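You operate a simulated robot arm through the tools that you are given. There is no shell and no other tool. Be economical: measure what you need, move in short steps, check, and stop when the job is done.

You are at the controls of a simulated two-armed robot. One attempt, no reset.

JOB
Pick up the green box with one hand, pass it to the other hand and put it on the drain bench.

It is judged by the outcome, as a careful person would: the job done as asked, and still so three seconds after it is handed in. It fails if anything else is knocked over, pushed out of place, dropped, spilled or broken.

ROBOT AND FRAMES
Two 7-joint arms with two-finger parallel grippers on one trunk, on a base that drives. Base frame: it is fixed to the floor where the robot stands at the start and does not move with it; the origin is under the middle of the robot, x ahead of it, y to its left, z up. Lengths are in mm, angles in rad, forces in N, time in s.
The left shoulder is at the start at [50, 165, 1030], the right one opposite. With the tool pointing down near the work surface each hand reaches from about 200 to 680 mm from the robot's upright axis, wherever it stands, measured 20 degrees to its own side. Places, roughly: drain bench [600, -3100, 800]. Payload 3.91 kg a hand.
Tool frame (each hand has its own): the origin (TCP) lies between the finger pads and is the grasp point; the fingertips stand 30 mm ahead of it; z points along the fingers, y is the line along which they close. Largest opening 110 mm; finger width 20, thickness 10; the body of the gripper, 48 by 112 mm, starts 55 mm behind the TCP.
Orientation is told as [roll, pitch, yaw] about the base's x, y, z axes, in that order, counted from this pose: with the fingers straight down and closing along the base's y, the tool's x points along the base's -x, its y along +y and its z along -z.

CONTROLS
- The arms move only by the tool move_arm. It takes "left_commands", "right_commands" or both (then of equal length, played together; a hand with none holds still); each is a list of rows, each a list of 7 numbers: the shift along the base's x, y, z in mm, then the turn, a rotation vector about the base's x, y, z in rad, then the opening in per cent of the stroke, from 0 (shut) to 100 (fully open). In form: [[tx, ty, tz, ax, ay, az, jaw], ...]. A call has 1 to 20 rows; each row is the pose to reach, as a shift and turn from the pose commanded when the call began. Each row takes 0.2 s and may step no farther than 50 mm and 0.15 rad from the row before; otherwise, or with a gripper value out of range, the whole call is refused. Where a pose cannot be reached the arm comes as near as it can. A force on the tool above 40 N (or 10 N above the force at the start of the call, whichever is more), or a blocked arm, ends the call early, and 0.2 s more pass. The fingers move at their own pace (about 45 mm/s each) and stop on an object; they squeeze with about 39 N. The grip force told is the motor's: it shows also when the fingers shut on nothing. Time passes only in rows, and 0.2 s behind the last, so rows that repeat a pose let the fingers close. It gives the time, the measured TCP pose, the force on the tool (base axes), the opening and the grip force at its end, in the units of the frame above (readings bear some noise), with the torque about the TCP (base axes, N m) and any sound that the robot's microphone picked up.
- Cameras (640 x 400 px; columns grow to the right, rows downward): "scene" is now at [106.3, -28.5, 1230.8]; the picture's right is [-0.25, -0.97, 0.00], its down [-0.21, 0.06, -0.98] and it looks along [0.94, -0.25, -0.22] (base axes); focal length 272 px, centre (320, 200). "left" rides on the left gripper at [72, -17, -103] in its tool frame; the picture's right is [0.23, 0.97, 0.00], its down [-0.76, 0.18, -0.62] and it looks along [-0.61, 0.14, 0.78] (tool axes); focal length 222 px, centre (320, 200). "right" rides on the right gripper at [72, 17, -103] in its tool frame; the picture's right is [-0.23, 0.97, 0.00], its down [-0.76, -0.18, -0.62] and it looks along [-0.61, -0.14, 0.78] (tool axes); focal length 222 px, centre (320, 200). There is no depth. A picture from a camera that has moved, and an enlarged one, comes with that camera's place and axes in the base frame and with its lens. The place of the scene camera against the robot may be out by one fixed shift of up to 18 mm in any direction.
- grab_frame(camera): a new picture of that camera. No time passes.
- move_column(by): slides the trunk up (or, below 0, down) by that many mm; the arms and the scene camera ride with it, the base frame stays. It gives what a move gives, with no picture.
- roll_base(legs): drives the robot by 1 to 6 legs, each [ahead, left, turn to the left] in mm, mm and rad, along the robot's own axes; the way and the turn of a leg run together, so that a leg with both is an arc; at most 1500 mm and 3.142 rad a leg. The arms and the cameras ride along, it lands a little off, and it stops where it bumps. It gives what a move gives.
- head_to(pan, tilt): turns the head with the scene camera to pan (to the left, within 1.396 rad either way) and tilt (down, from -0.506 to 1.204), counted from straight ahead of the robot. It gives what a move gives.
- enlarge(camera, box): a new picture of the part [left, top, right, bottom] of that camera's present view, enlarged. No time passes.
- job_done(): hands the job in; it is judged then, once.

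Go step by step. Nothing tells you exact positions but the pictures and the camera data: compare them with the known pose of the tool, close in by small moves and look again before you grip or let go. The budget is 120 turns and 100 pictures, counting those below and the enlarged ones. Unless the task says otherwise, let go and move clear before handing in, and close with one line.

The tools are called after "Emit:" as name(argument=value, ...) on one line, values as JSON. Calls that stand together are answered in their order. move_arm: Moves the arms, as the interface text tells. Its arguments: {"type":"object","properties":{"left_commands":{"type":"array"},"right_commands":{"type":"array"}},"required":[]} The other tools are called the same way: move_column (by) slides the trunk up or down; roll_base (legs) drives the base; head_to (pan, tilt) turns the head that bears the scene camera; grab_frame (camera) takes a picture; enlarge (camera, box) takes an enlarged picture of a part of a camera's view; job_done () hands the job in.

At the start:

```text
clock: 0.0
left_ee_pos: [413.9, 44.6, 1131.9]
left_orientation: [0.0, 0.0, 0.002]
left_wrist_force: [-0.2, -0.5, 0.6]
left_wrist_torque: [0.01, -0.01, -0.02]
left_finger_gap: 110.1
left_gripper_force: 0.0
right_ee_pos: [356.0, -216.2, 1121.0]
right_orientation: [0.0, 0.001, 0.001]
right_wrist_force: [0.4, -0.1, 0.5]
right_wrist_torque: [0.02, 0.02, -0.05]
right_finger_gap: 109.9
right_gripper_force: 0.1
trunk travel left (down, up): [-250.0, 253.0]
robot x, y, heading: [0.4, 0.6, -0.002]
head pan, tilt: [-0.257, 0.22]
```

scene: 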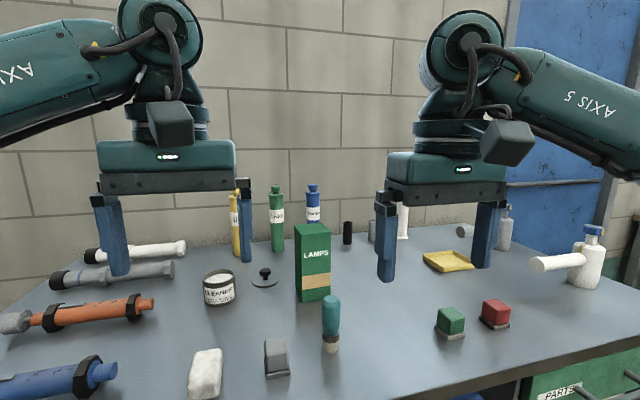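
right: 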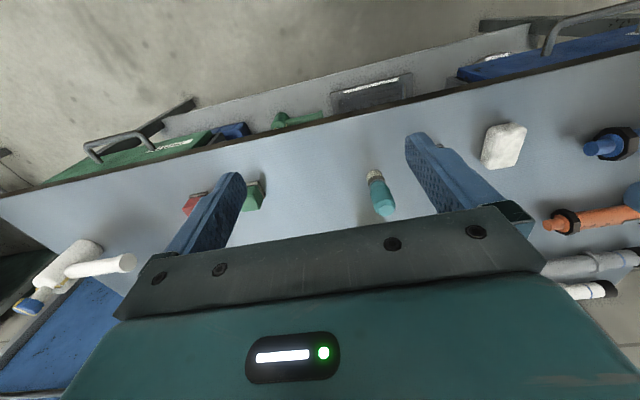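
left: 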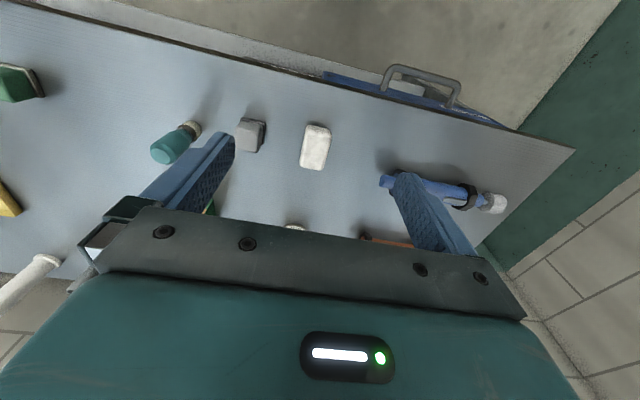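

The tall green LAMPS box stands near the picture's centre; a smaller green block is at the right. I'll look closer at both before deciding.

Emit:
enlarge(camera="scene", box=[220, 170, 380, 370])

Emit:
enlarge(camera="scene", box=[400, 220, 560, 360])

Emit:
head_to(pan=-1.39, tilt=0.15)

Emit:
grab_frame(camera="scene")

```text
2.00 times, centred on (300, 270) of scene
camera zoom: at [106.3, -28.5, 1230.8], right [-0.25, -0.97, 0.0], down [-0.21, 0.06, -0.98], along [0.94, -0.25, -0.22], focal length 545 px, centre (360, 60)
```

zoom: 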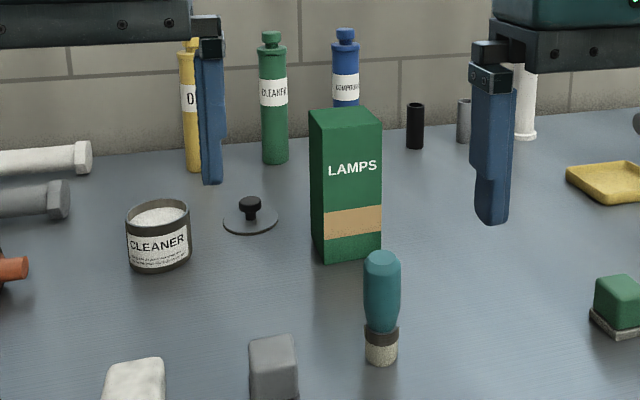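

```text
2.86 times, centred on (480, 290) of scene
camera zoom: at [106.3, -28.5, 1230.8], right [-0.25, -0.97, 0.0], down [-0.21, 0.06, -0.98], along [0.94, -0.25, -0.22], focal length 778 px, centre (-137, -57)
```

zoom: 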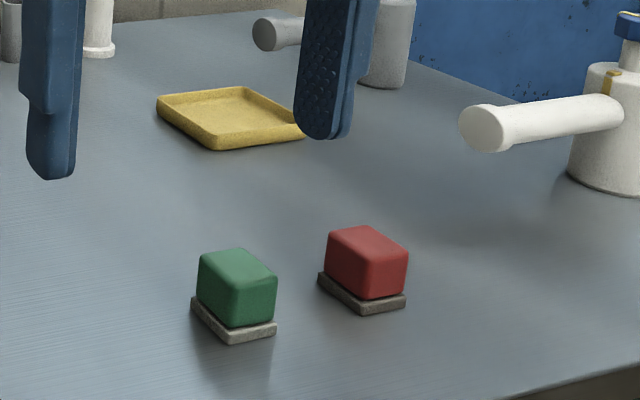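

```text
clock: 1.4
left_ee_pos: [413.9, 44.6, 1133.0]
left_orientation: [0.0, -0.001, 0.002]
left_wrist_force: [-1.2, 0.2, 0.0]
left_wrist_torque: [0.03, 0.04, 0.01]
left_finger_gap: 110.0
left_gripper_force: 0.1
right_ee_pos: [355.3, -217.0, 1120.3]
right_orientation: [0.0, -0.001, 0.0]
right_wrist_force: [-0.4, -0.1, -0.3]
right_wrist_torque: [0.01, -0.02, 0.02]
right_finger_gap: 109.9
right_gripper_force: 0.0
trunk travel left (down, up): [-250.0, 253.0]
robot x, y, heading: [-2.3, -0.6, -0.001]
head pan, tilt: [-1.389, 0.15]
```

```text
94 pictures are left
camera scene: at [32.9, -96.1, 1237.4], right [-0.98, -0.18, 0.0], down [-0.03, 0.15, -0.99], along [0.18, -0.97, -0.15], focal length 272 px, centre (320, 200)
```

scene: 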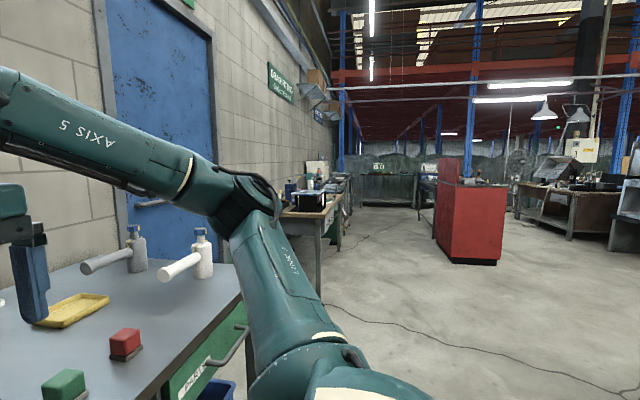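

The LAMPS carton is the green box (the small green thing is a block on a grey pad). The drain bench appears to be the wooden bench along the wall at the right; I enlarge it.

Emit:
enlarge(camera="scene", box=[250, 50, 450, 280])

Emit:
head_to(pan=-0.1, tilt=0.6)

Emit:
grab_frame(camera="scene")

```text
1.74 times, centred on (350, 165) of scene
camera zoom: at [32.9, -96.1, 1237.4], right [-0.98, -0.18, 0.0], down [-0.03, 0.15, -0.99], along [0.18, -0.97, -0.15], focal length 474 px, centre (268, 261)
```

zoom: 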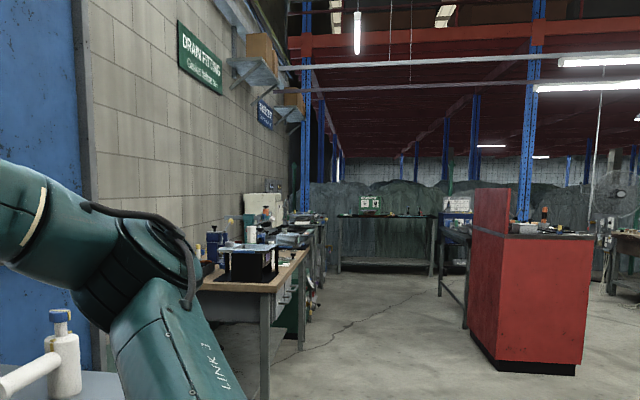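

```text
clock: 2.8
left_ee_pos: [414.4, 44.6, 1130.8]
left_orientation: [-0.002, 0.0, 0.002]
left_wrist_force: [-0.1, -0.5, -0.5]
left_wrist_torque: [0.05, -0.05, 0.01]
left_finger_gap: 109.8
left_gripper_force: 0.0
right_ee_pos: [355.8, -217.3, 1119.0]
right_orientation: [0.0, -0.001, 0.0]
right_wrist_force: [-0.1, -0.5, 0.7]
right_wrist_torque: [0.0, 0.0, 0.04]
right_finger_gap: 109.7
right_gripper_force: 0.1
trunk travel left (down, up): [-250.0, 253.0]
robot x, y, heading: [-3.6, -3.9, -0.001]
head pan, tilt: [-0.099, 0.6]
```

```text
92 pictures are left
camera scene: at [104.0, -13.7, 1195.9], right [-0.1, -0.99, 0.0], down [-0.56, 0.06, -0.83], along [0.82, -0.08, -0.56], focal length 272 px, centre (320, 200)
```

scene: 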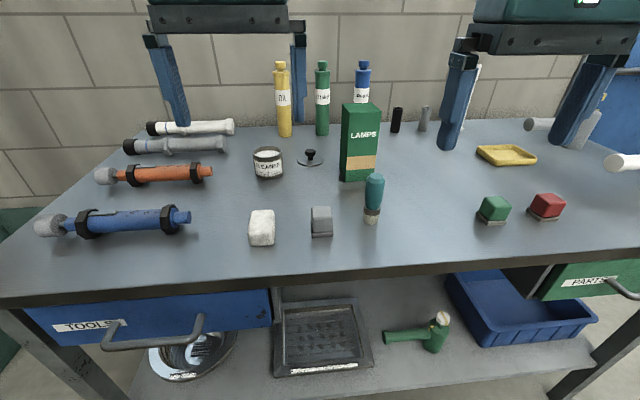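

I see the box clearly; I enlarge it to measure its corners.

Emit:
enlarge(camera="scene", box=[320, 90, 400, 190])

```text
4.00 times, centred on (360, 140) of scene
camera zoom: at [104.0, -13.7, 1195.9], right [-0.1, -0.99, 0.0], down [-0.56, 0.06, -0.83], along [0.82, -0.08, -0.56], focal length 1090 px, centre (160, 440)
```

zoom: 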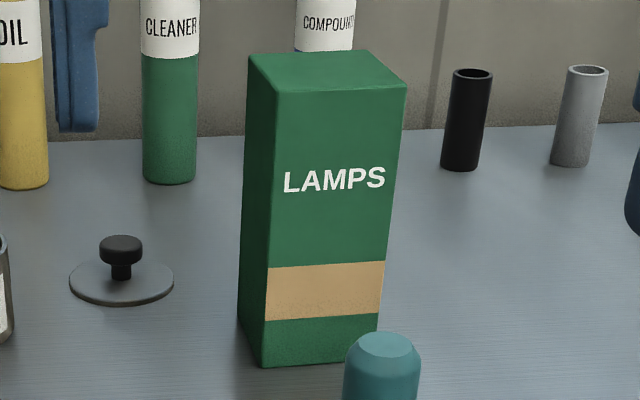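

The box is about 75 × 58 × 167 mm, centred near [697, -166], top z ≈ 1027, yaw ≈ +0.08. It's a bit beyond the right hand's reach, so I drive a little closer.

Emit:
roll_base(legs=[[90, 0, 0]])

Emit:
grab_frame(camera="scene")

Emit:
grab_frame(camera="right")

```text
clock: 3.9
left_ee_pos: [504.8, 45.4, 1131.6]
left_orientation: [-0.001, 0.0, 0.003]
left_wrist_force: [-0.1, 0.1, -0.2]
left_wrist_torque: [0.02, -0.01, 0.0]
left_finger_gap: 109.9
left_gripper_force: 0.1
right_ee_pos: [446.5, -216.2, 1119.6]
right_orientation: [0.0, 0.0, 0.002]
right_wrist_force: [0.3, -0.1, -0.3]
right_wrist_torque: [0.04, 0.02, 0.0]
right_finger_gap: 109.9
right_gripper_force: 0.1
trunk travel left (down, up): [-250.0, 253.0]
robot x, y, heading: [90.2, 0.7, 0.002]
head pan, tilt: [-0.099, 0.6]
```

```text
90 pictures are left
camera scene: at [194.5, -13.4, 1195.8], right [-0.1, -1.0, 0.0], down [-0.56, 0.06, -0.82], along [0.82, -0.08, -0.57], focal length 272 px, centre (320, 200)
```

scene: 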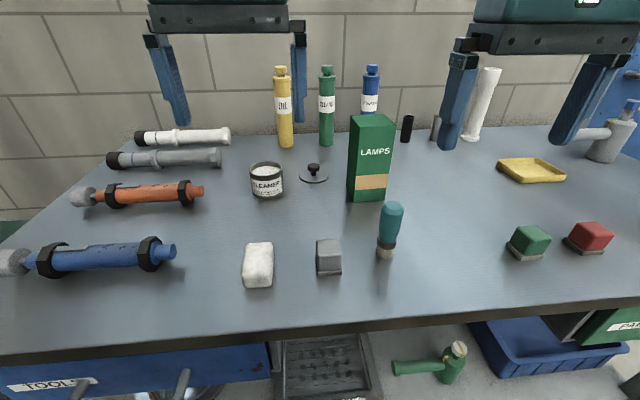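

```text
89 pictures are left
camera right: at [374.0, -199.4, 1222.5], right [0.23, 0.97, 0.0], down [0.76, -0.18, 0.62], along [0.61, -0.14, -0.78], focal length 222 px, centre (320, 200)
```

right: 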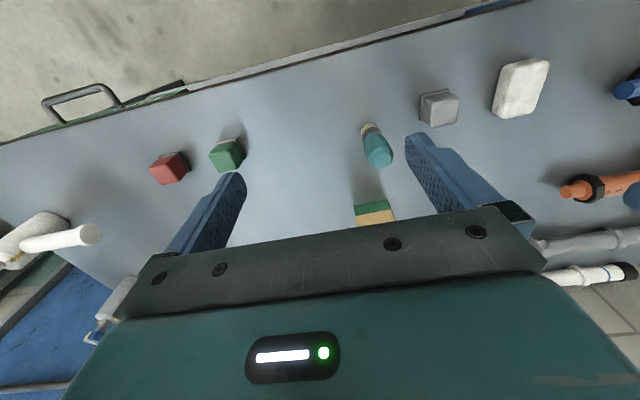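

Emit:
enlarge(camera="right", box=[320, 150, 440, 225])

Emit:
enlarge(camera="scene", box=[320, 40, 640, 240])

```text
5.33 times, centred on (380, 188) of right
camera zoom: at [374.0, -199.4, 1222.5], right [0.23, 0.97, 0.0], down [0.76, -0.18, 0.62], along [0.61, -0.14, -0.78], focal length 1185 px, centre (0, 267)
```

zoom: 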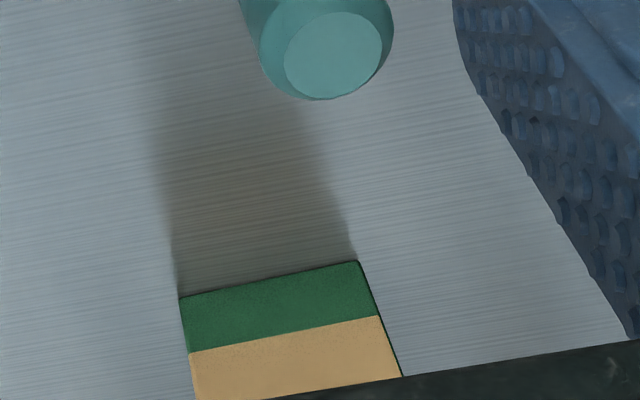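

```text
2.00 times, centred on (480, 140) of scene
camera zoom: at [194.5, -13.4, 1195.8], right [-0.1, -1.0, 0.0], down [-0.56, 0.06, -0.82], along [0.82, -0.08, -0.57], focal length 545 px, centre (0, 320)
```

zoom: 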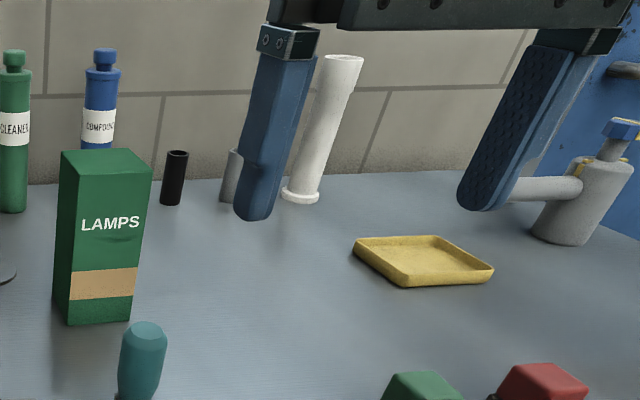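

From the right camera the box centre is about [714, -162] (scene camera reads ~17 mm short in x). I move the right hand above the box and look again.

Emit:
move_arm(right_commands=[[45, 9, 0, 0, 0, 0.01, 100], [90, 18, 0, 0, 0, 0.02, 100], [135, 27, 0, 0, 0, 0.03, 100], [180, 36, 0, 0, 0, 0.04, 100], [215, 45, 0, 0, 0, 0.05, 100], [245, 54, 0, 0, 0, 0.06, 100], [245, 54, 0, 0, 0, 0.06, 100]])

Emit:
grab_frame(camera="right")

Emit:
grab_frame(camera="scene")

```text
clock: 5.5
left_ee_pos: [503.9, 46.0, 1130.6]
left_orientation: [0.001, -0.001, 0.003]
left_wrist_force: [0.4, -0.7, 0.4]
left_wrist_torque: [0.02, 0.0, -0.03]
left_finger_gap: 109.9
left_gripper_force: 0.0
right_ee_pos: [680.4, -160.9, 1117.7]
right_orientation: [-0.002, 0.001, 0.062]
right_wrist_force: [-0.2, 0.3, 0.3]
right_wrist_torque: [-0.02, 0.01, 0.0]
right_finger_gap: 110.2
right_gripper_force: 0.1
right hand out of reach, approached as far as the arm can: row 6, 7
trunk travel left (down, up): [-250.0, 253.0]
robot x, y, heading: [92.3, -1.0, -0.003]
head pan, tilt: [-0.099, 0.6]
```

```text
86 pictures are left
camera right: at [605.3, -148.3, 1220.2], right [0.17, 0.99, 0.0], down [0.77, -0.13, 0.62], along [0.61, -0.1, -0.78], focal length 222 px, centre (320, 200)
```

right: 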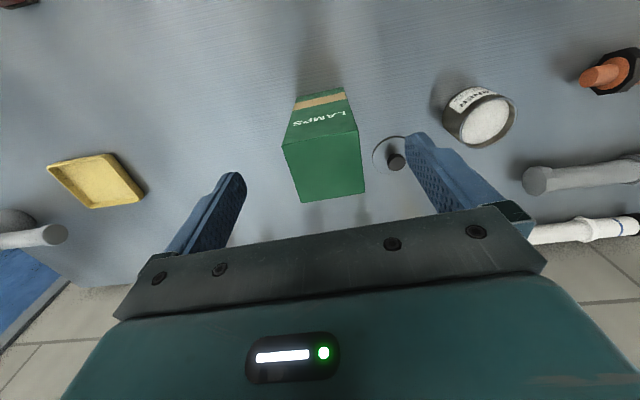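

```text
85 pictures are left
camera scene: at [194.0, -13.1, 1195.9], right [-0.1, -1.0, 0.0], down [-0.56, 0.05, -0.82], along [0.82, -0.08, -0.57], focal length 272 px, centre (320, 200)
```

scene: 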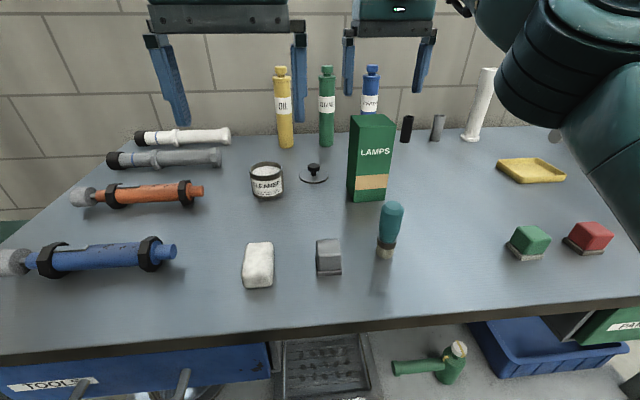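

The box centre is around [720, -161] with yaw ≈ 0; my arm runs out of reach at x ≈ 680. I drive 70 mm ahead and re-look.

Emit:
roll_base(legs=[[70, 0, 0]])

Emit:
move_arm(right_commands=[[-30, 0, 0, 0, 0, -0.05, 100], [-50, 0, 0, 0, 0, -0.05, 100]])

Emit:
enlarge(camera="right", box=[220, 75, 460, 225])

```text
clock: 6.7
left_ee_pos: [560.1, 45.9, 1131.8]
left_orientation: [-0.001, 0.0, 0.002]
left_wrist_force: [0.6, 0.0, -0.1]
left_wrist_torque: [0.0, -0.01, 0.02]
left_finger_gap: 110.4
left_gripper_force: 0.1
right_ee_pos: [734.7, -161.1, 1116.7]
right_orientation: [-0.001, -0.001, 0.061]
right_wrist_force: [-1.0, -0.5, -0.8]
right_wrist_torque: [-0.04, 0.03, -0.03]
right_finger_gap: 110.0
right_gripper_force: 0.0
trunk travel left (down, up): [-250.0, 253.0]
robot x, y, heading: [141.9, -3.0, 0.003]
head pan, tilt: [-0.099, 0.6]
stopped in leg 1: the robot was blocked; the commanded pose is now the measured one
```

```text
clock: 7.3
left_ee_pos: [557.5, 45.7, 1131.6]
left_orientation: [0.001, -0.002, 0.002]
left_wrist_force: [0.5, 0.1, 0.9]
left_wrist_torque: [-0.01, -0.01, 0.0]
left_finger_gap: 110.3
left_gripper_force: 0.1
right_ee_pos: [683.8, -161.5, 1118.9]
right_orientation: [-0.002, -0.001, 0.009]
right_wrist_force: [0.3, 0.3, 0.9]
right_wrist_torque: [0.02, 0.0, -0.01]
right_finger_gap: 109.7
right_gripper_force: 0.1
trunk travel left (down, up): [-250.0, 253.0]
robot x, y, heading: [147.1, -2.8, 0.001]
head pan, tilt: [-0.099, 0.6]
```

```text
2.67 times, centred on (340, 150) of right
camera zoom: at [610.4, -145.3, 1221.7], right [0.22, 0.98, 0.0], down [0.76, -0.17, 0.62], along [0.61, -0.13, -0.78], focal length 592 px, centre (267, 333)
```

zoom: 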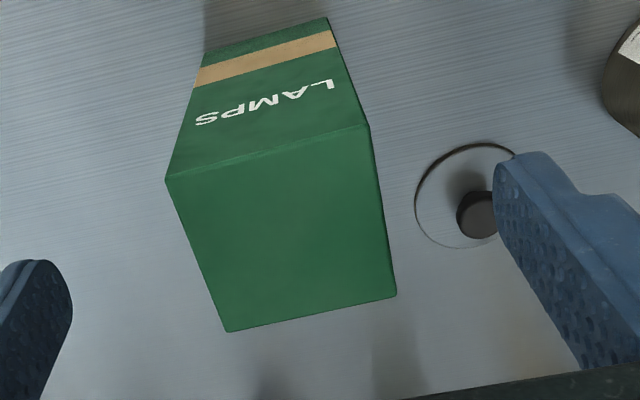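

Refined: box is ~72×70 mm, centre [722, -160], yaw ≈ 0.05, top ≈ 1027. I centre over it and descend part way.

Emit:
move_arm(right_commands=[[38, 1, 0, 0, 0, 0.04, 100], [38, 1, -30, 0, 0, 0.04, 100], [38, 1, -50, 0, 0, 0.04, 100], [38, 1, -50, 0, 0, 0.04, 100]])

Emit:
grab_frame(camera="right")

Emit:
enlarge(camera="scene", box=[280, 0, 480, 200])

```text
clock: 8.3
left_ee_pos: [559.0, 45.5, 1132.1]
left_orientation: [-0.002, -0.001, 0.002]
left_wrist_force: [0.5, 0.5, 0.3]
left_wrist_torque: [-0.01, 0.01, 0.03]
left_finger_gap: 110.1
left_gripper_force: 0.0
right_ee_pos: [723.7, -160.8, 1068.0]
right_orientation: [0.0, -0.001, 0.052]
right_wrist_force: [-0.1, -0.4, 0.7]
right_wrist_torque: [-0.01, 0.0, -0.01]
right_finger_gap: 109.9
right_gripper_force: 0.0
trunk travel left (down, up): [-250.0, 253.0]
robot x, y, heading: [142.0, -1.1, 0.004]
head pan, tilt: [-0.099, 0.6]
```

```text
83 pictures are left
camera right: at [650.3, -147.7, 1170.7], right [0.18, 0.98, 0.0], down [0.77, -0.14, 0.62], along [0.61, -0.11, -0.78], focal length 222 px, centre (320, 200)
```

right: 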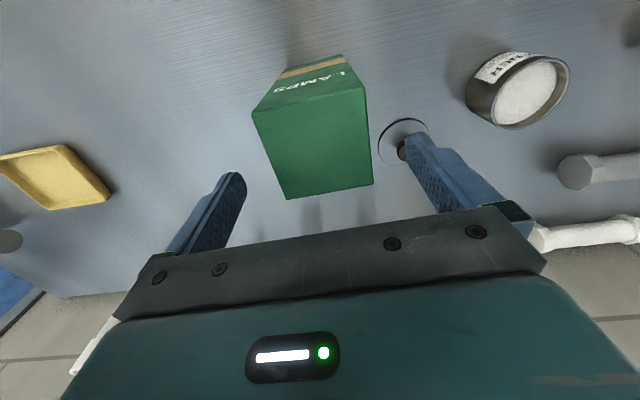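

```text
2.00 times, centred on (380, 100) of scene
camera zoom: at [249.2, -13.2, 1195.9], right [-0.1, -1.0, 0.0], down [-0.56, 0.06, -0.83], along [0.82, -0.08, -0.56], focal length 545 px, centre (200, 400)
```

zoom: 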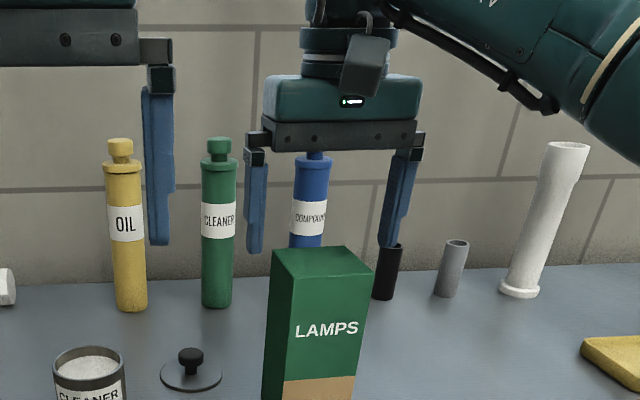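

Consistent: centre [720, -161]. I descend to z ≈ 990 and look before gripping.

Emit:
move_arm(right_commands=[[-3, 0, -25, 0, 0, 0, 100], [-3, 0, -50, 0, 0, 0, 100], [-3, 0, -78, 0, 0, 0, 100], [-3, 0, -78, 0, 0, 0, 100]])

Emit:
grab_frame(camera="right")

Emit:
enlarge(camera="scene", box=[280, 20, 480, 220])

```text
clock: 9.3
left_ee_pos: [559.5, 45.5, 1132.1]
left_orientation: [-0.001, -0.001, 0.0]
left_wrist_force: [0.3, -0.1, -0.5]
left_wrist_torque: [0.03, 0.0, -0.03]
left_finger_gap: 110.2
left_gripper_force: 0.0
right_ee_pos: [719.9, -160.6, 991.1]
right_orientation: [0.0, -0.001, 0.051]
right_wrist_force: [0.3, 0.4, 0.6]
right_wrist_torque: [-0.01, -0.04, -0.04]
right_finger_gap: 110.0
right_gripper_force: 0.1
trunk travel left (down, up): [-250.0, 253.0]
robot x, y, heading: [145.2, 1.0, 0.002]
head pan, tilt: [-0.099, 0.6]
```

```text
81 pictures are left
camera right: at [646.4, -147.8, 1093.3], right [0.18, 0.98, 0.0], down [0.77, -0.14, 0.62], along [0.61, -0.11, -0.78], focal length 222 px, centre (320, 200)
```

right: 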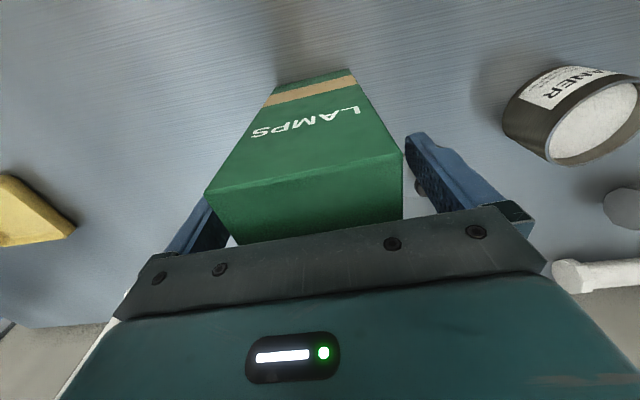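

```text
2.00 times, centred on (380, 120) of scene
camera zoom: at [249.2, -13.3, 1195.9], right [-0.1, -1.0, 0.0], down [-0.56, 0.06, -0.83], along [0.82, -0.08, -0.56], focal length 545 px, centre (200, 360)
```

zoom: 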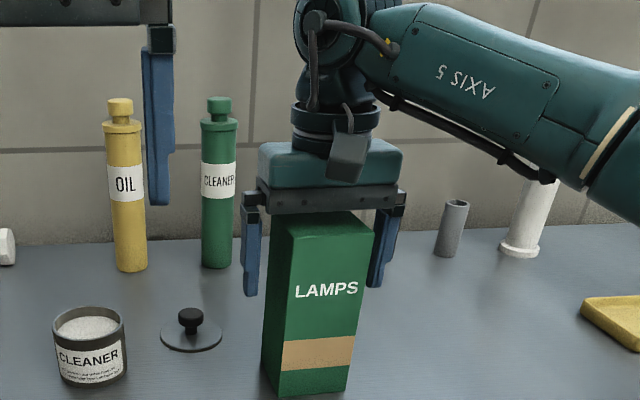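

The fingers straddle the box evenly. Closing the grip.

Emit:
move_arm(right_commands=[[0, 0, 0, 0, 0, 0, 70], [0, 0, 0, 0, 0, 0, 50], [0, 0, 0, 0, 0, 0, 50], [0, 0, 0, 0, 0, 0, 50], [0, 0, 0, 0, 0, 0, 50]])

```text
clock: 10.5
left_ee_pos: [559.8, 44.9, 1131.4]
left_orientation: [-0.001, 0.0, 0.001]
left_wrist_force: [0.3, -0.4, 1.2]
left_wrist_torque: [-0.04, -0.04, 0.01]
left_finger_gap: 109.8
left_gripper_force: 0.1
right_ee_pos: [719.4, -159.5, 990.2]
right_orientation: [0.0, 0.0, 0.052]
right_wrist_force: [-0.3, -0.9, 0.0]
right_wrist_torque: [0.01, 0.0, 0.02]
right_finger_gap: 71.7
right_gripper_force: 39.3
trunk travel left (down, up): [-250.0, 253.0]
robot x, y, heading: [146.2, -0.8, -0.001]
head pan, tilt: [-0.099, 0.6]
```

Gripped at 71.7 mm. Lifting straight up.

Emit:
move_arm(right_commands=[[0, 0, 10, 0, 0, 0, 50], [0, 0, 30, 0, 0, 0, 50], [0, 0, 60, 0, 0, 0, 50], [0, 0, 95, 0, 0, 0, 50], [0, 0, 130, 0, 0, 0, 50], [0, 0, 165, 0, 0, 0, 50], [0, 0, 165, 0, 0, 0, 50]])

Emit:
grab_frame(camera="scene")

```text
clock: 12.1
left_ee_pos: [557.6, 46.0, 1131.2]
left_orientation: [-0.002, -0.002, 0.001]
left_wrist_force: [0.2, 0.1, -0.7]
left_wrist_torque: [-0.04, 0.0, -0.03]
left_finger_gap: 109.8
left_gripper_force: 0.1
right_ee_pos: [717.9, -162.6, 1145.2]
right_orientation: [0.0, -0.005, 0.052]
right_wrist_force: [-1.1, 0.7, -1.8]
right_wrist_torque: [-0.03, -0.03, -0.02]
right_finger_gap: 71.8
right_gripper_force: 38.9
right hand out of reach, approached as far as the arm can: row 6, 7
trunk travel left (down, up): [-250.0, 253.0]
robot x, y, heading: [144.3, -3.9, 0.002]
head pan, tilt: [-0.099, 0.6]
```

```text
79 pictures are left
camera scene: at [249.1, -13.1, 1195.9], right [-0.1, -1.0, 0.0], down [-0.56, 0.06, -0.83], along [0.82, -0.08, -0.56], focal length 272 px, centre (320, 200)
```

scene: 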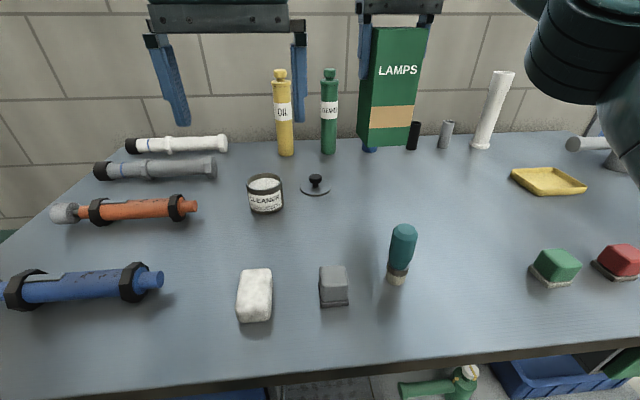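

The box is held clear. I back away from the table for space, then turn the left hand to near-horizontal (pointing ahead) for the hand-over.

Emit:
roll_base(legs=[[-300, 0, 0]])

Emit:
move_arm(left_commands=[[-10, 5, 0, 0, -0.147, 0, 100], [-20, 10, 0, 0, -0.294, 0, 100], [-30, 15, 0, 0, -0.44, 0, 100], [-40, 20, 0, 0, -0.587, 0, 100], [-50, 25, 0, 0, -0.733, 0, 100], [-60, 30, 0, 0, -0.88, 0, 100], [-70, 35, 0, 0, -1.027, 0, 100], [-80, 35, 0, 0, -1.173, 0, 100], [-90, 35, 0, 0, -1.32, 0, 100], [-90, 35, 0, 0, -1.32, 0, 100]])

Emit:
grab_frame(camera="scene")

```text
clock: 14.2
left_ee_pos: [258.6, 45.2, 1132.8]
left_orientation: [-0.003, 0.0, 0.004]
left_wrist_force: [0.6, -0.1, 0.1]
left_wrist_torque: [0.0, -0.03, -0.01]
left_finger_gap: 109.8
left_gripper_force: 0.1
right_ee_pos: [416.8, -162.8, 1145.6]
right_orientation: [-0.002, -0.003, 0.051]
right_wrist_force: [-0.2, 0.7, -1.6]
right_wrist_torque: [0.0, -0.04, -0.01]
right_finger_gap: 71.8
right_gripper_force: 39.3
trunk travel left (down, up): [-250.0, 253.0]
robot x, y, heading: [-149.2, -3.9, 0.0]
head pan, tilt: [-0.099, 0.6]
```

```text
clock: 16.4
left_ee_pos: [169.8, 81.6, 1131.5]
left_orientation: [-0.019, -1.319, 0.02]
left_wrist_force: [-0.2, -0.4, -0.3]
left_wrist_torque: [-0.02, 0.01, 0.01]
left_finger_gap: 110.1
left_gripper_force: 0.0
right_ee_pos: [417.7, -163.0, 1143.5]
right_orientation: [-0.002, -0.003, 0.053]
right_wrist_force: [0.7, 0.2, -1.9]
right_wrist_torque: [-0.02, -0.01, 0.0]
right_finger_gap: 71.5
right_gripper_force: 38.9
trunk travel left (down, up): [-250.0, 253.0]
robot x, y, heading: [-156.4, 2.2, -0.002]
head pan, tilt: [-0.099, 0.6]
```

```text
78 pictures are left
camera scene: at [-51.1, -7.8, 1194.0], right [-0.03, -1.0, 0.0], down [-0.58, 0.02, -0.81], along [0.81, -0.02, -0.58], focal length 272 px, centre (320, 200)
```

scene: 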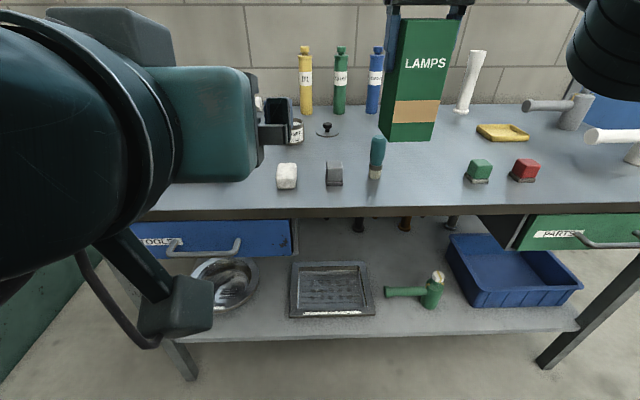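

The left hand's camera hangs on its under-side, so I'll use a steeper tilt (about 0.6 rad below horizontal) to clear the bench later. I bring the box in front of the robot and pre-position the left hand behind it.

Emit:
move_arm(right_commands=[[-10, 35, 0, 0, 0, -0.015, 50], [-20, 70, 0, 0, 0, -0.03, 50], [-30, 105, 0, 0, 0, -0.045, 50], [-40, 140, 0, 0, 0, -0.052, 50], [-40, 140, 0, 0, 0, -0.052, 50]], left_commands=[[10, -25, -15, 0, 0.1, 0, 100], [20, -50, -30, 0, 0.2, 0, 100], [35, -75, -45, 0, 0.3, 0, 100], [50, -105, -58, 0, 0.35, 0, 100], [50, -105, -58, 0, 0.35, 0, 100]])

Emit:
grab_frame(camera="scene")

Emit:
grab_frame(camera="left")

Emit:
grab_frame(camera="right")

```text
clock: 17.6
left_ee_pos: [220.9, -26.1, 1074.7]
left_orientation: [-0.004, -0.97, 0.006]
left_wrist_force: [-0.3, 0.5, 0.5]
left_wrist_torque: [0.03, -0.03, -0.01]
left_finger_gap: 109.9
left_gripper_force: 0.0
right_ee_pos: [375.6, -22.0, 1145.1]
right_orientation: [0.0, -0.003, 0.002]
right_wrist_force: [0.3, 0.2, -2.1]
right_wrist_torque: [-0.01, 0.0, 0.03]
right_finger_gap: 71.7
right_gripper_force: 39.1
trunk travel left (down, up): [-250.0, 253.0]
robot x, y, heading: [-156.9, -1.8, 0.001]
head pan, tilt: [-0.099, 0.6]
```

```text
77 pictures are left
camera scene: at [-50.9, -13.9, 1195.9], right [-0.1, -1.0, 0.0], down [-0.56, 0.05, -0.82], along [0.82, -0.08, -0.57], focal length 272 px, centre (320, 200)
```

scene: 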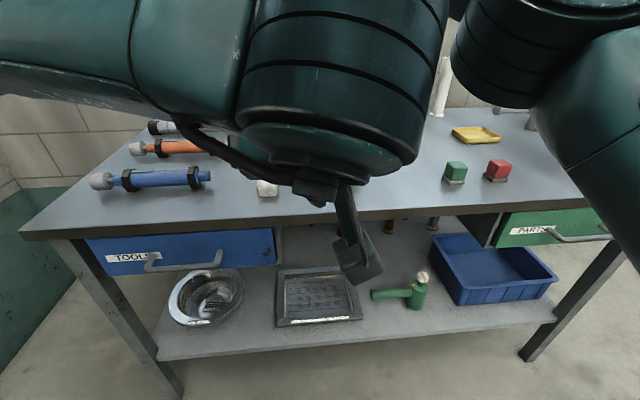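

```text
76 pictures are left
camera left: at [94.9, -43.0, 1073.9], right [-0.13, 0.97, -0.19], down [-0.08, 0.18, 0.98], along [0.99, 0.14, 0.06], focal length 222 px, centre (320, 200)
```

left: 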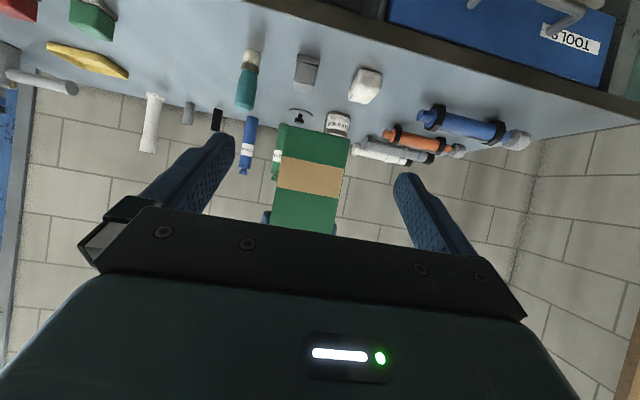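

```text
75 pictures are left
camera right: at [303.5, -4.9, 1248.8], right [0.23, 0.97, 0.0], down [0.76, -0.18, 0.63], along [0.61, -0.14, -0.78], focal length 222 px, centre (320, 200)
```

right: 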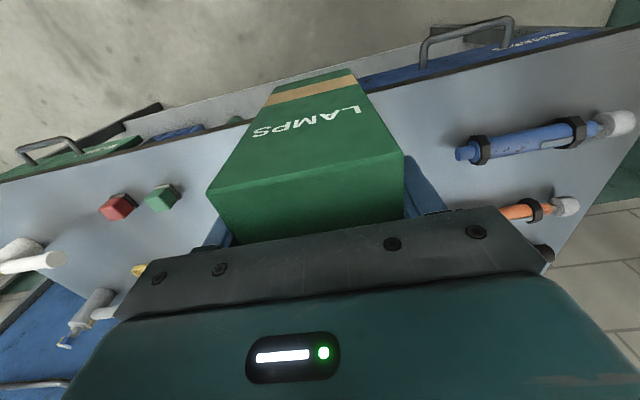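

The box is centred at y ≈ -20 with its bottom at z ≈ 1014, lined up with the left fingers. I advance the left hand partway and check.

Emit:
move_arm(left_commands=[[30, 5, 0, 0, 0, 0, 100], [60, 5, 0, 0, 0, 0, 100], [90, 5, 0, 0, 0, 0, 100], [110, 5, 0, 0, 0, 0, 100], [110, 5, 0, 0, 0, 0, 100]])

Emit:
grab_frame(camera="left")

Emit:
grab_frame(camera="right")

```text
clock: 18.8
left_ee_pos: [329.8, -17.8, 1074.1]
left_orientation: [-0.006, -0.969, 0.005]
left_wrist_force: [0.2, -0.1, 0.0]
left_wrist_torque: [0.0, 0.0, -0.04]
left_finger_gap: 109.9
left_gripper_force: 0.1
right_ee_pos: [376.2, -23.2, 1145.2]
right_orientation: [0.001, -0.004, 0.0]
right_wrist_force: [0.6, -0.4, -1.8]
right_wrist_torque: [0.0, 0.0, -0.01]
right_finger_gap: 71.8
right_gripper_force: 39.4
trunk travel left (down, up): [-250.0, 253.0]
robot x, y, heading: [-155.0, -0.6, 0.0]
head pan, tilt: [-0.099, 0.6]
```

```text
74 pictures are left
camera left: at [203.6, -35.3, 1073.6], right [-0.13, 0.97, -0.19], down [-0.08, 0.18, 0.98], along [0.99, 0.14, 0.06], focal length 222 px, centre (320, 200)
```

left: 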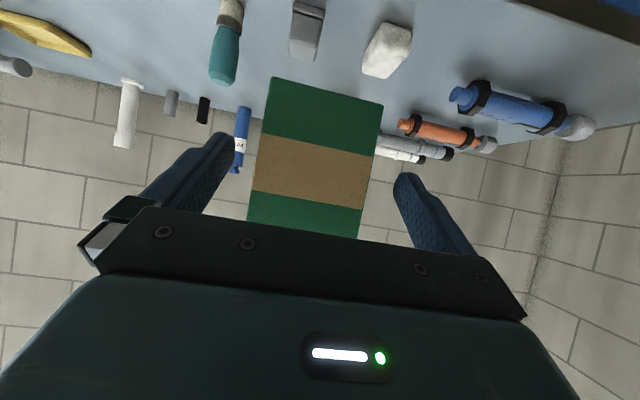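

```text
73 pictures are left
camera right: at [303.6, -5.2, 1248.7], right [0.23, 0.97, 0.0], down [0.76, -0.18, 0.63], along [0.61, -0.14, -0.78], focal length 222 px, centre (320, 200)
```

right: 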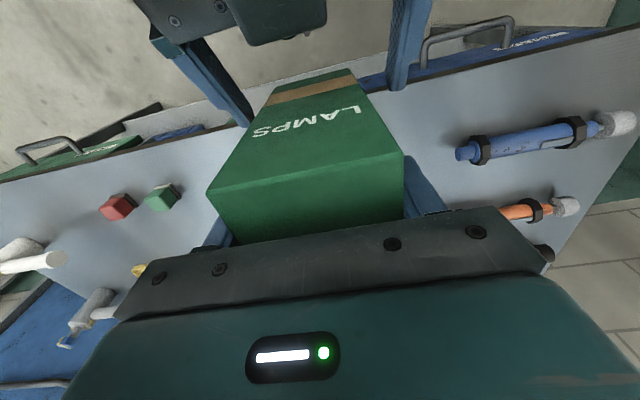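

The fingers straddle the box. I advance the last 35 mm and look again.

Emit:
move_arm(left_commands=[[18, -3, 0, 0, 0, 0, 100], [35, -3, 0, 0, 0, 0, 100], [35, -3, 0, 0, 0, 0, 100]])

Emit:
grab_frame(camera="left")

Emit:
grab_frame(camera="right")

```text
clock: 19.6
left_ee_pos: [363.1, -21.7, 1074.4]
left_orientation: [-0.006, -0.971, 0.007]
left_wrist_force: [0.5, -0.1, -0.3]
left_wrist_torque: [-0.01, -0.01, 0.01]
left_finger_gap: 110.1
left_gripper_force: 0.1
right_ee_pos: [377.0, -21.6, 1147.0]
right_orientation: [0.001, -0.007, 0.001]
right_wrist_force: [0.2, 0.4, -1.3]
right_wrist_torque: [0.0, -0.03, 0.0]
right_finger_gap: 71.7
right_gripper_force: 39.3
trunk travel left (down, up): [-250.0, 253.0]
robot x, y, heading: [-155.1, -2.5, 0.001]
head pan, tilt: [-0.099, 0.6]
```

```text
72 pictures are left
camera left: at [237.6, -39.6, 1072.7], right [-0.13, 0.97, -0.19], down [-0.08, 0.18, 0.98], along [0.99, 0.14, 0.06], focal length 222 px, centre (320, 200)
```

left: 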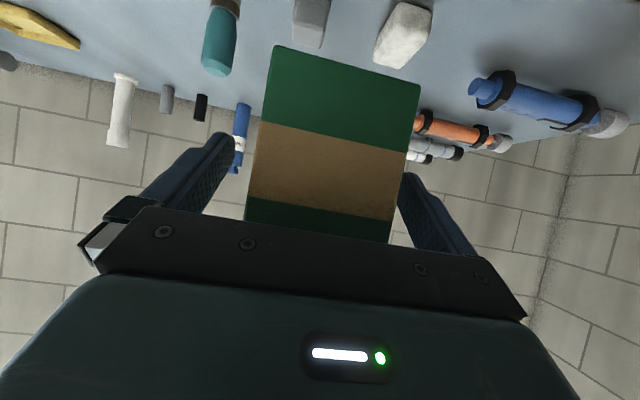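

```text
71 pictures are left
camera right: at [303.6, -5.2, 1248.7], right [0.23, 0.97, 0.0], down [0.76, -0.18, 0.63], along [0.61, -0.14, -0.78], focal length 222 px, centre (320, 200)
```

right: 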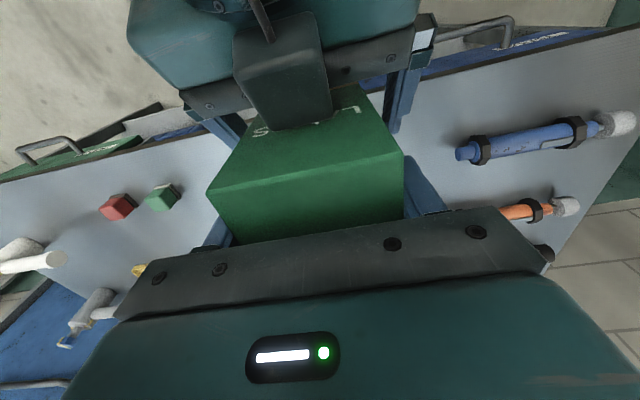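

Everything is clear and forces are nil. I close the left hand on the box.

Emit:
move_arm(left_commands=[[0, 0, 0, 0, 0, 0, 70], [0, 0, 0, 0, 0, 0, 50], [0, 0, 0, 0, 0, 0, 50], [0, 0, 0, 0, 0, 0, 50], [0, 0, 0, 0, 0, 0, 50]])

Emit:
grab_frame(camera="left")

```text
clock: 20.8
left_ee_pos: [363.3, -22.3, 1074.1]
left_orientation: [-0.005, -0.97, 0.006]
left_wrist_force: [-0.3, 1.3, 0.7]
left_wrist_torque: [0.26, -0.05, -0.02]
left_finger_gap: 71.8
left_gripper_force: 39.0
right_ee_pos: [377.1, -22.3, 1146.7]
right_orientation: [0.001, -0.005, -0.002]
right_wrist_force: [-0.2, -0.6, -2.3]
right_wrist_torque: [-0.41, 0.01, 0.02]
right_finger_gap: 71.4
right_gripper_force: 39.3
trunk travel left (down, up): [-250.0, 253.0]
robot x, y, heading: [-153.9, 3.0, 0.007]
head pan, tilt: [-0.099, 0.6]
```

```text
70 pictures are left
camera left: at [237.5, -39.5, 1072.6], right [-0.13, 0.97, -0.19], down [-0.08, 0.18, 0.98], along [0.99, 0.14, 0.06], focal length 222 px, centre (320, 200)
```

left: 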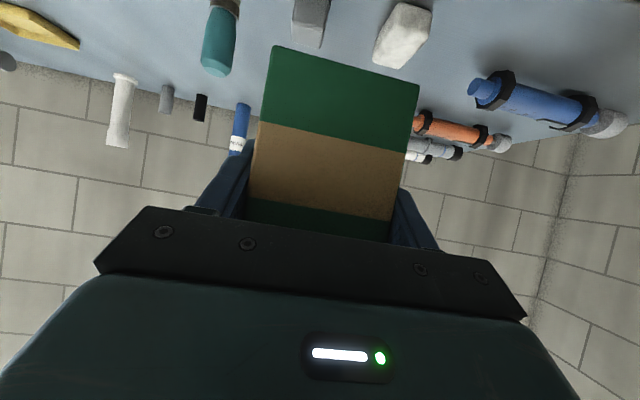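

Both hands grip the box. Now I open the right hand and raise it straight up.

Emit:
move_arm(right_commands=[[0, 0, 0, 0, 0, 0, 70], [0, 0, 0, 0, 0, 0, 100], [0, 0, 0, 0, 0, 0, 100], [0, 0, 0, 0, 0, 0, 100], [0, 0, 15, 0, 0, 0, 100], [0, 0, 35, 0, 0, 0, 100], [0, 0, 55, 0, 0, 0, 100], [0, 0, 75, 0, 0, 0, 100], [0, 0, 75, 0, 0, 0, 100]])

Emit:
grab_frame(camera="right")

Emit:
grab_frame(camera="left")

```text
clock: 22.8
left_ee_pos: [363.4, -22.3, 1073.7]
left_orientation: [-0.006, -0.971, 0.006]
left_wrist_force: [-1.4, 0.7, 0.4]
left_wrist_torque: [-0.02, 0.03, -0.01]
left_finger_gap: 71.6
left_gripper_force: 38.8
right_ee_pos: [356.2, -31.2, 1185.0]
right_orientation: [-0.001, -0.004, -0.001]
right_wrist_force: [0.1, 0.5, 0.0]
right_wrist_torque: [-0.01, -0.01, -0.02]
right_finger_gap: 109.9
right_gripper_force: 0.1
right hand out of reach, approached as far as the arm can: row 5, 6, 7, 8, 9
trunk travel left (down, up): [-250.0, 253.0]
robot x, y, heading: [-159.1, -3.8, -0.001]
head pan, tilt: [-0.099, 0.6]
```

```text
69 pictures are left
camera right: at [283.3, -14.6, 1286.9], right [0.23, 0.97, 0.0], down [0.76, -0.18, 0.63], along [0.61, -0.14, -0.78], focal length 222 px, centre (320, 200)
```

right: 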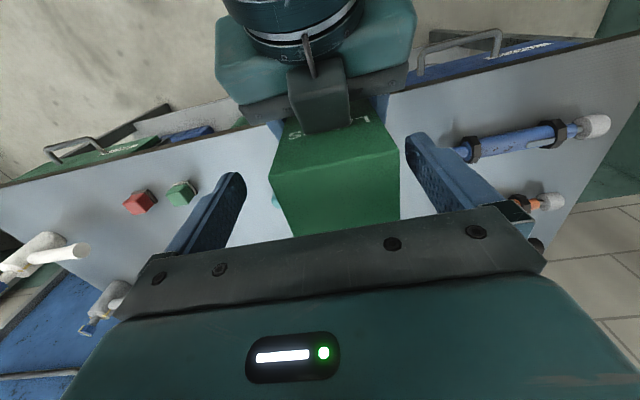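

```text
68 pictures are left
camera left: at [237.4, -39.7, 1072.7], right [-0.13, 0.97, -0.19], down [-0.08, 0.18, 0.98], along [0.99, 0.14, 0.06], focal length 222 px, centre (320, 200)
```

left: 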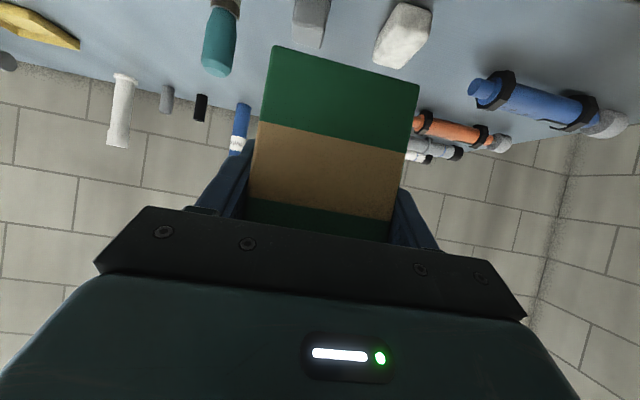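

The right hand has let go but runs out of upward reach; so I lower the left hand with the box out from between the right fingers instead.

Emit:
move_arm(left_commands=[[0, 0, -15, 0, 0, 0, 50], [0, 0, -30, 0, 0, 0, 50], [0, 0, -50, 0, 0, 0, 50], [0, 0, -70, 0, 0, 0, 50], [0, 0, -70, 0, 0, 0, 50]])

Emit:
grab_frame(camera="right")

```text
clock: 24.0
left_ee_pos: [363.4, -20.5, 1003.6]
left_orientation: [-0.005, -0.97, 0.006]
left_wrist_force: [-0.5, -0.8, 0.1]
left_wrist_torque: [-0.01, -0.01, 0.03]
left_finger_gap: 71.6
left_gripper_force: 39.4
right_ee_pos: [355.7, -31.7, 1184.6]
right_orientation: [0.0, -0.005, 0.0]
right_wrist_force: [0.4, 0.1, 0.0]
right_wrist_torque: [0.0, 0.0, 0.01]
right_finger_gap: 110.1
right_gripper_force: 0.0
trunk travel left (down, up): [-250.0, 253.0]
robot x, y, heading: [-154.2, 3.0, 0.003]
head pan, tilt: [-0.099, 0.6]
```

```text
67 pictures are left
camera right: at [283.4, -14.5, 1286.9], right [0.23, 0.97, 0.0], down [0.76, -0.18, 0.63], along [0.61, -0.14, -0.78], focal length 222 px, centre (320, 200)
```

right: 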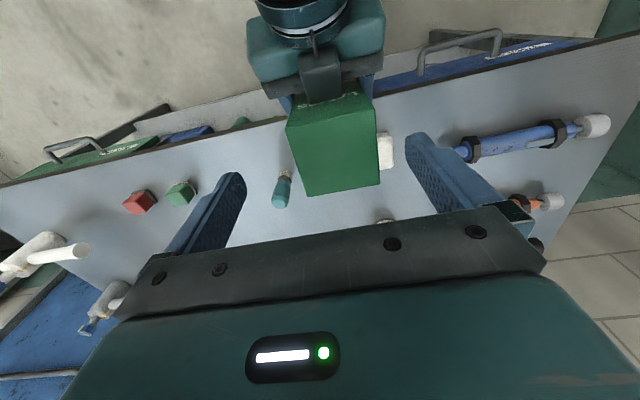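

Handover complete. I fold the right hand away to its side and look towards the drain bench.

Emit:
move_arm(right_commands=[[0, -30, 0, 0, 0, 0, 100], [-10, -70, 0, 0, 0, 0, 100], [-20, -110, 0, 0, 0, 0, 100], [-40, -150, 0, 0, 0, 0, 60], [-70, -180, -10, 0, 0, 0, 30], [-100, -200, -20, 0, 0, 0, 20], [-100, -200, -20, 0, 0, 0, 20]])

Emit:
head_to(pan=-1.3, tilt=0.2)

Emit:
grab_frame(camera="scene")

```text
clock: 25.6
left_ee_pos: [363.8, -20.6, 1004.2]
left_orientation: [-0.006, -0.97, 0.006]
left_wrist_force: [-0.3, 0.0, -0.6]
left_wrist_torque: [-0.01, 0.02, -0.01]
left_finger_gap: 71.8
left_gripper_force: 39.1
right_ee_pos: [254.6, -231.8, 1166.9]
right_orientation: [-0.001, -0.006, -0.001]
right_wrist_force: [-0.2, 0.1, 0.1]
right_wrist_torque: [-0.02, 0.0, -0.01]
right_finger_gap: 23.5
right_gripper_force: 0.0
trunk travel left (down, up): [-250.0, 253.0]
robot x, y, heading: [-152.1, 1.2, 0.003]
head pan, tilt: [-0.099, 0.6]
```

```text
clock: 27.0
left_ee_pos: [364.1, -21.6, 1004.2]
left_orientation: [-0.005, -0.97, 0.004]
left_wrist_force: [0.5, 0.7, -0.6]
left_wrist_torque: [0.01, 0.01, 0.02]
left_finger_gap: 71.7
left_gripper_force: 39.0
right_ee_pos: [255.6, -231.7, 1165.9]
right_orientation: [0.001, -0.003, -0.001]
right_wrist_force: [0.3, 0.8, -1.0]
right_wrist_torque: [-0.01, 0.02, 0.04]
right_finger_gap: 22.3
right_gripper_force: 0.2
trunk travel left (down, up): [-250.0, 253.0]
robot x, y, heading: [-158.8, 1.3, 0.003]
head pan, tilt: [-1.3, 0.201]
```

```text
66 pictures are left
camera scene: at [-113.7, -95.0, 1232.6], right [-0.96, -0.27, 0.0], down [-0.05, 0.19, -0.98], along [0.27, -0.94, -0.2], focal length 272 px, centre (320, 200)
```

scene: 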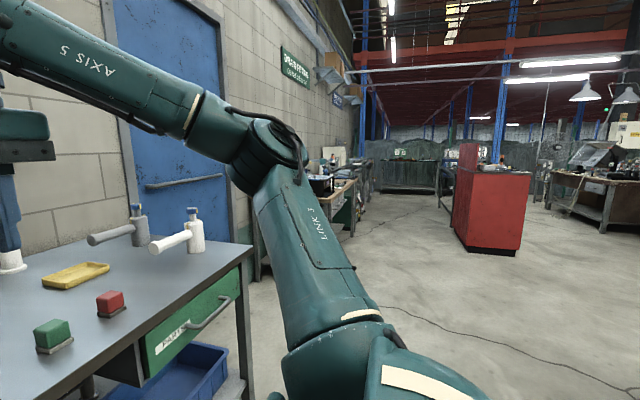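

The floor to the right is free. I back off a bit more and strafe right towards the drain bench in stages.

Emit:
roll_base(legs=[[-150, 0, 0], [0, -1400, 0]])

Emit:
head_to(pan=-0.9, tilt=0.3)

Emit:
grab_frame(camera="scene")

```text
clock: 35.1
left_ee_pos: [233.9, -1447.1, 1005.7]
left_orientation: [-0.005, -0.972, 0.027]
left_wrist_force: [0.1, 0.6, -1.3]
left_wrist_torque: [-0.03, 0.02, -0.04]
left_finger_gap: 71.8
left_gripper_force: 38.7
right_ee_pos: [131.3, -1659.8, 1166.6]
right_orientation: [-0.001, -0.004, 0.021]
right_wrist_force: [1.1, -0.3, 0.8]
right_wrist_torque: [0.02, 0.03, -0.01]
right_finger_gap: 22.2
right_gripper_force: 0.0
trunk travel left (down, up): [-250.0, 253.0]
robot x, y, heading: [-282.4, -1441.0, 0.027]
head pan, tilt: [-1.3, 0.201]
```

```text
clock: 36.0
left_ee_pos: [233.5, -1446.7, 1003.8]
left_orientation: [-0.004, -0.97, 0.027]
left_wrist_force: [0.2, 0.6, -0.4]
left_wrist_torque: [-0.01, 0.05, 0.01]
left_finger_gap: 71.7
left_gripper_force: 39.0
right_ee_pos: [129.9, -1659.3, 1168.4]
right_orientation: [-0.001, -0.004, 0.023]
right_wrist_force: [0.2, -0.1, -0.2]
right_wrist_torque: [0.03, -0.01, -0.01]
right_finger_gap: 21.8
right_gripper_force: 0.1
trunk travel left (down, up): [-250.0, 253.0]
robot x, y, heading: [-286.5, -1436.5, 0.023]
head pan, tilt: [-0.901, 0.3]
```

```text
65 pictures are left
camera scene: at [-208.8, -1513.1, 1223.4], right [-0.77, -0.64, 0.0], down [-0.19, 0.23, -0.96], along [0.61, -0.73, -0.3], focal length 272 px, centre (320, 200)
```

scene: 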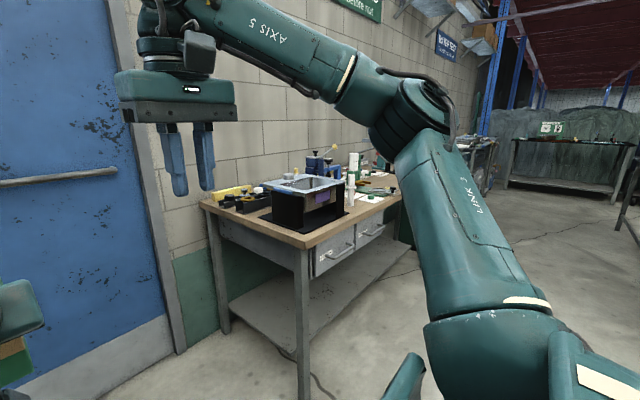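

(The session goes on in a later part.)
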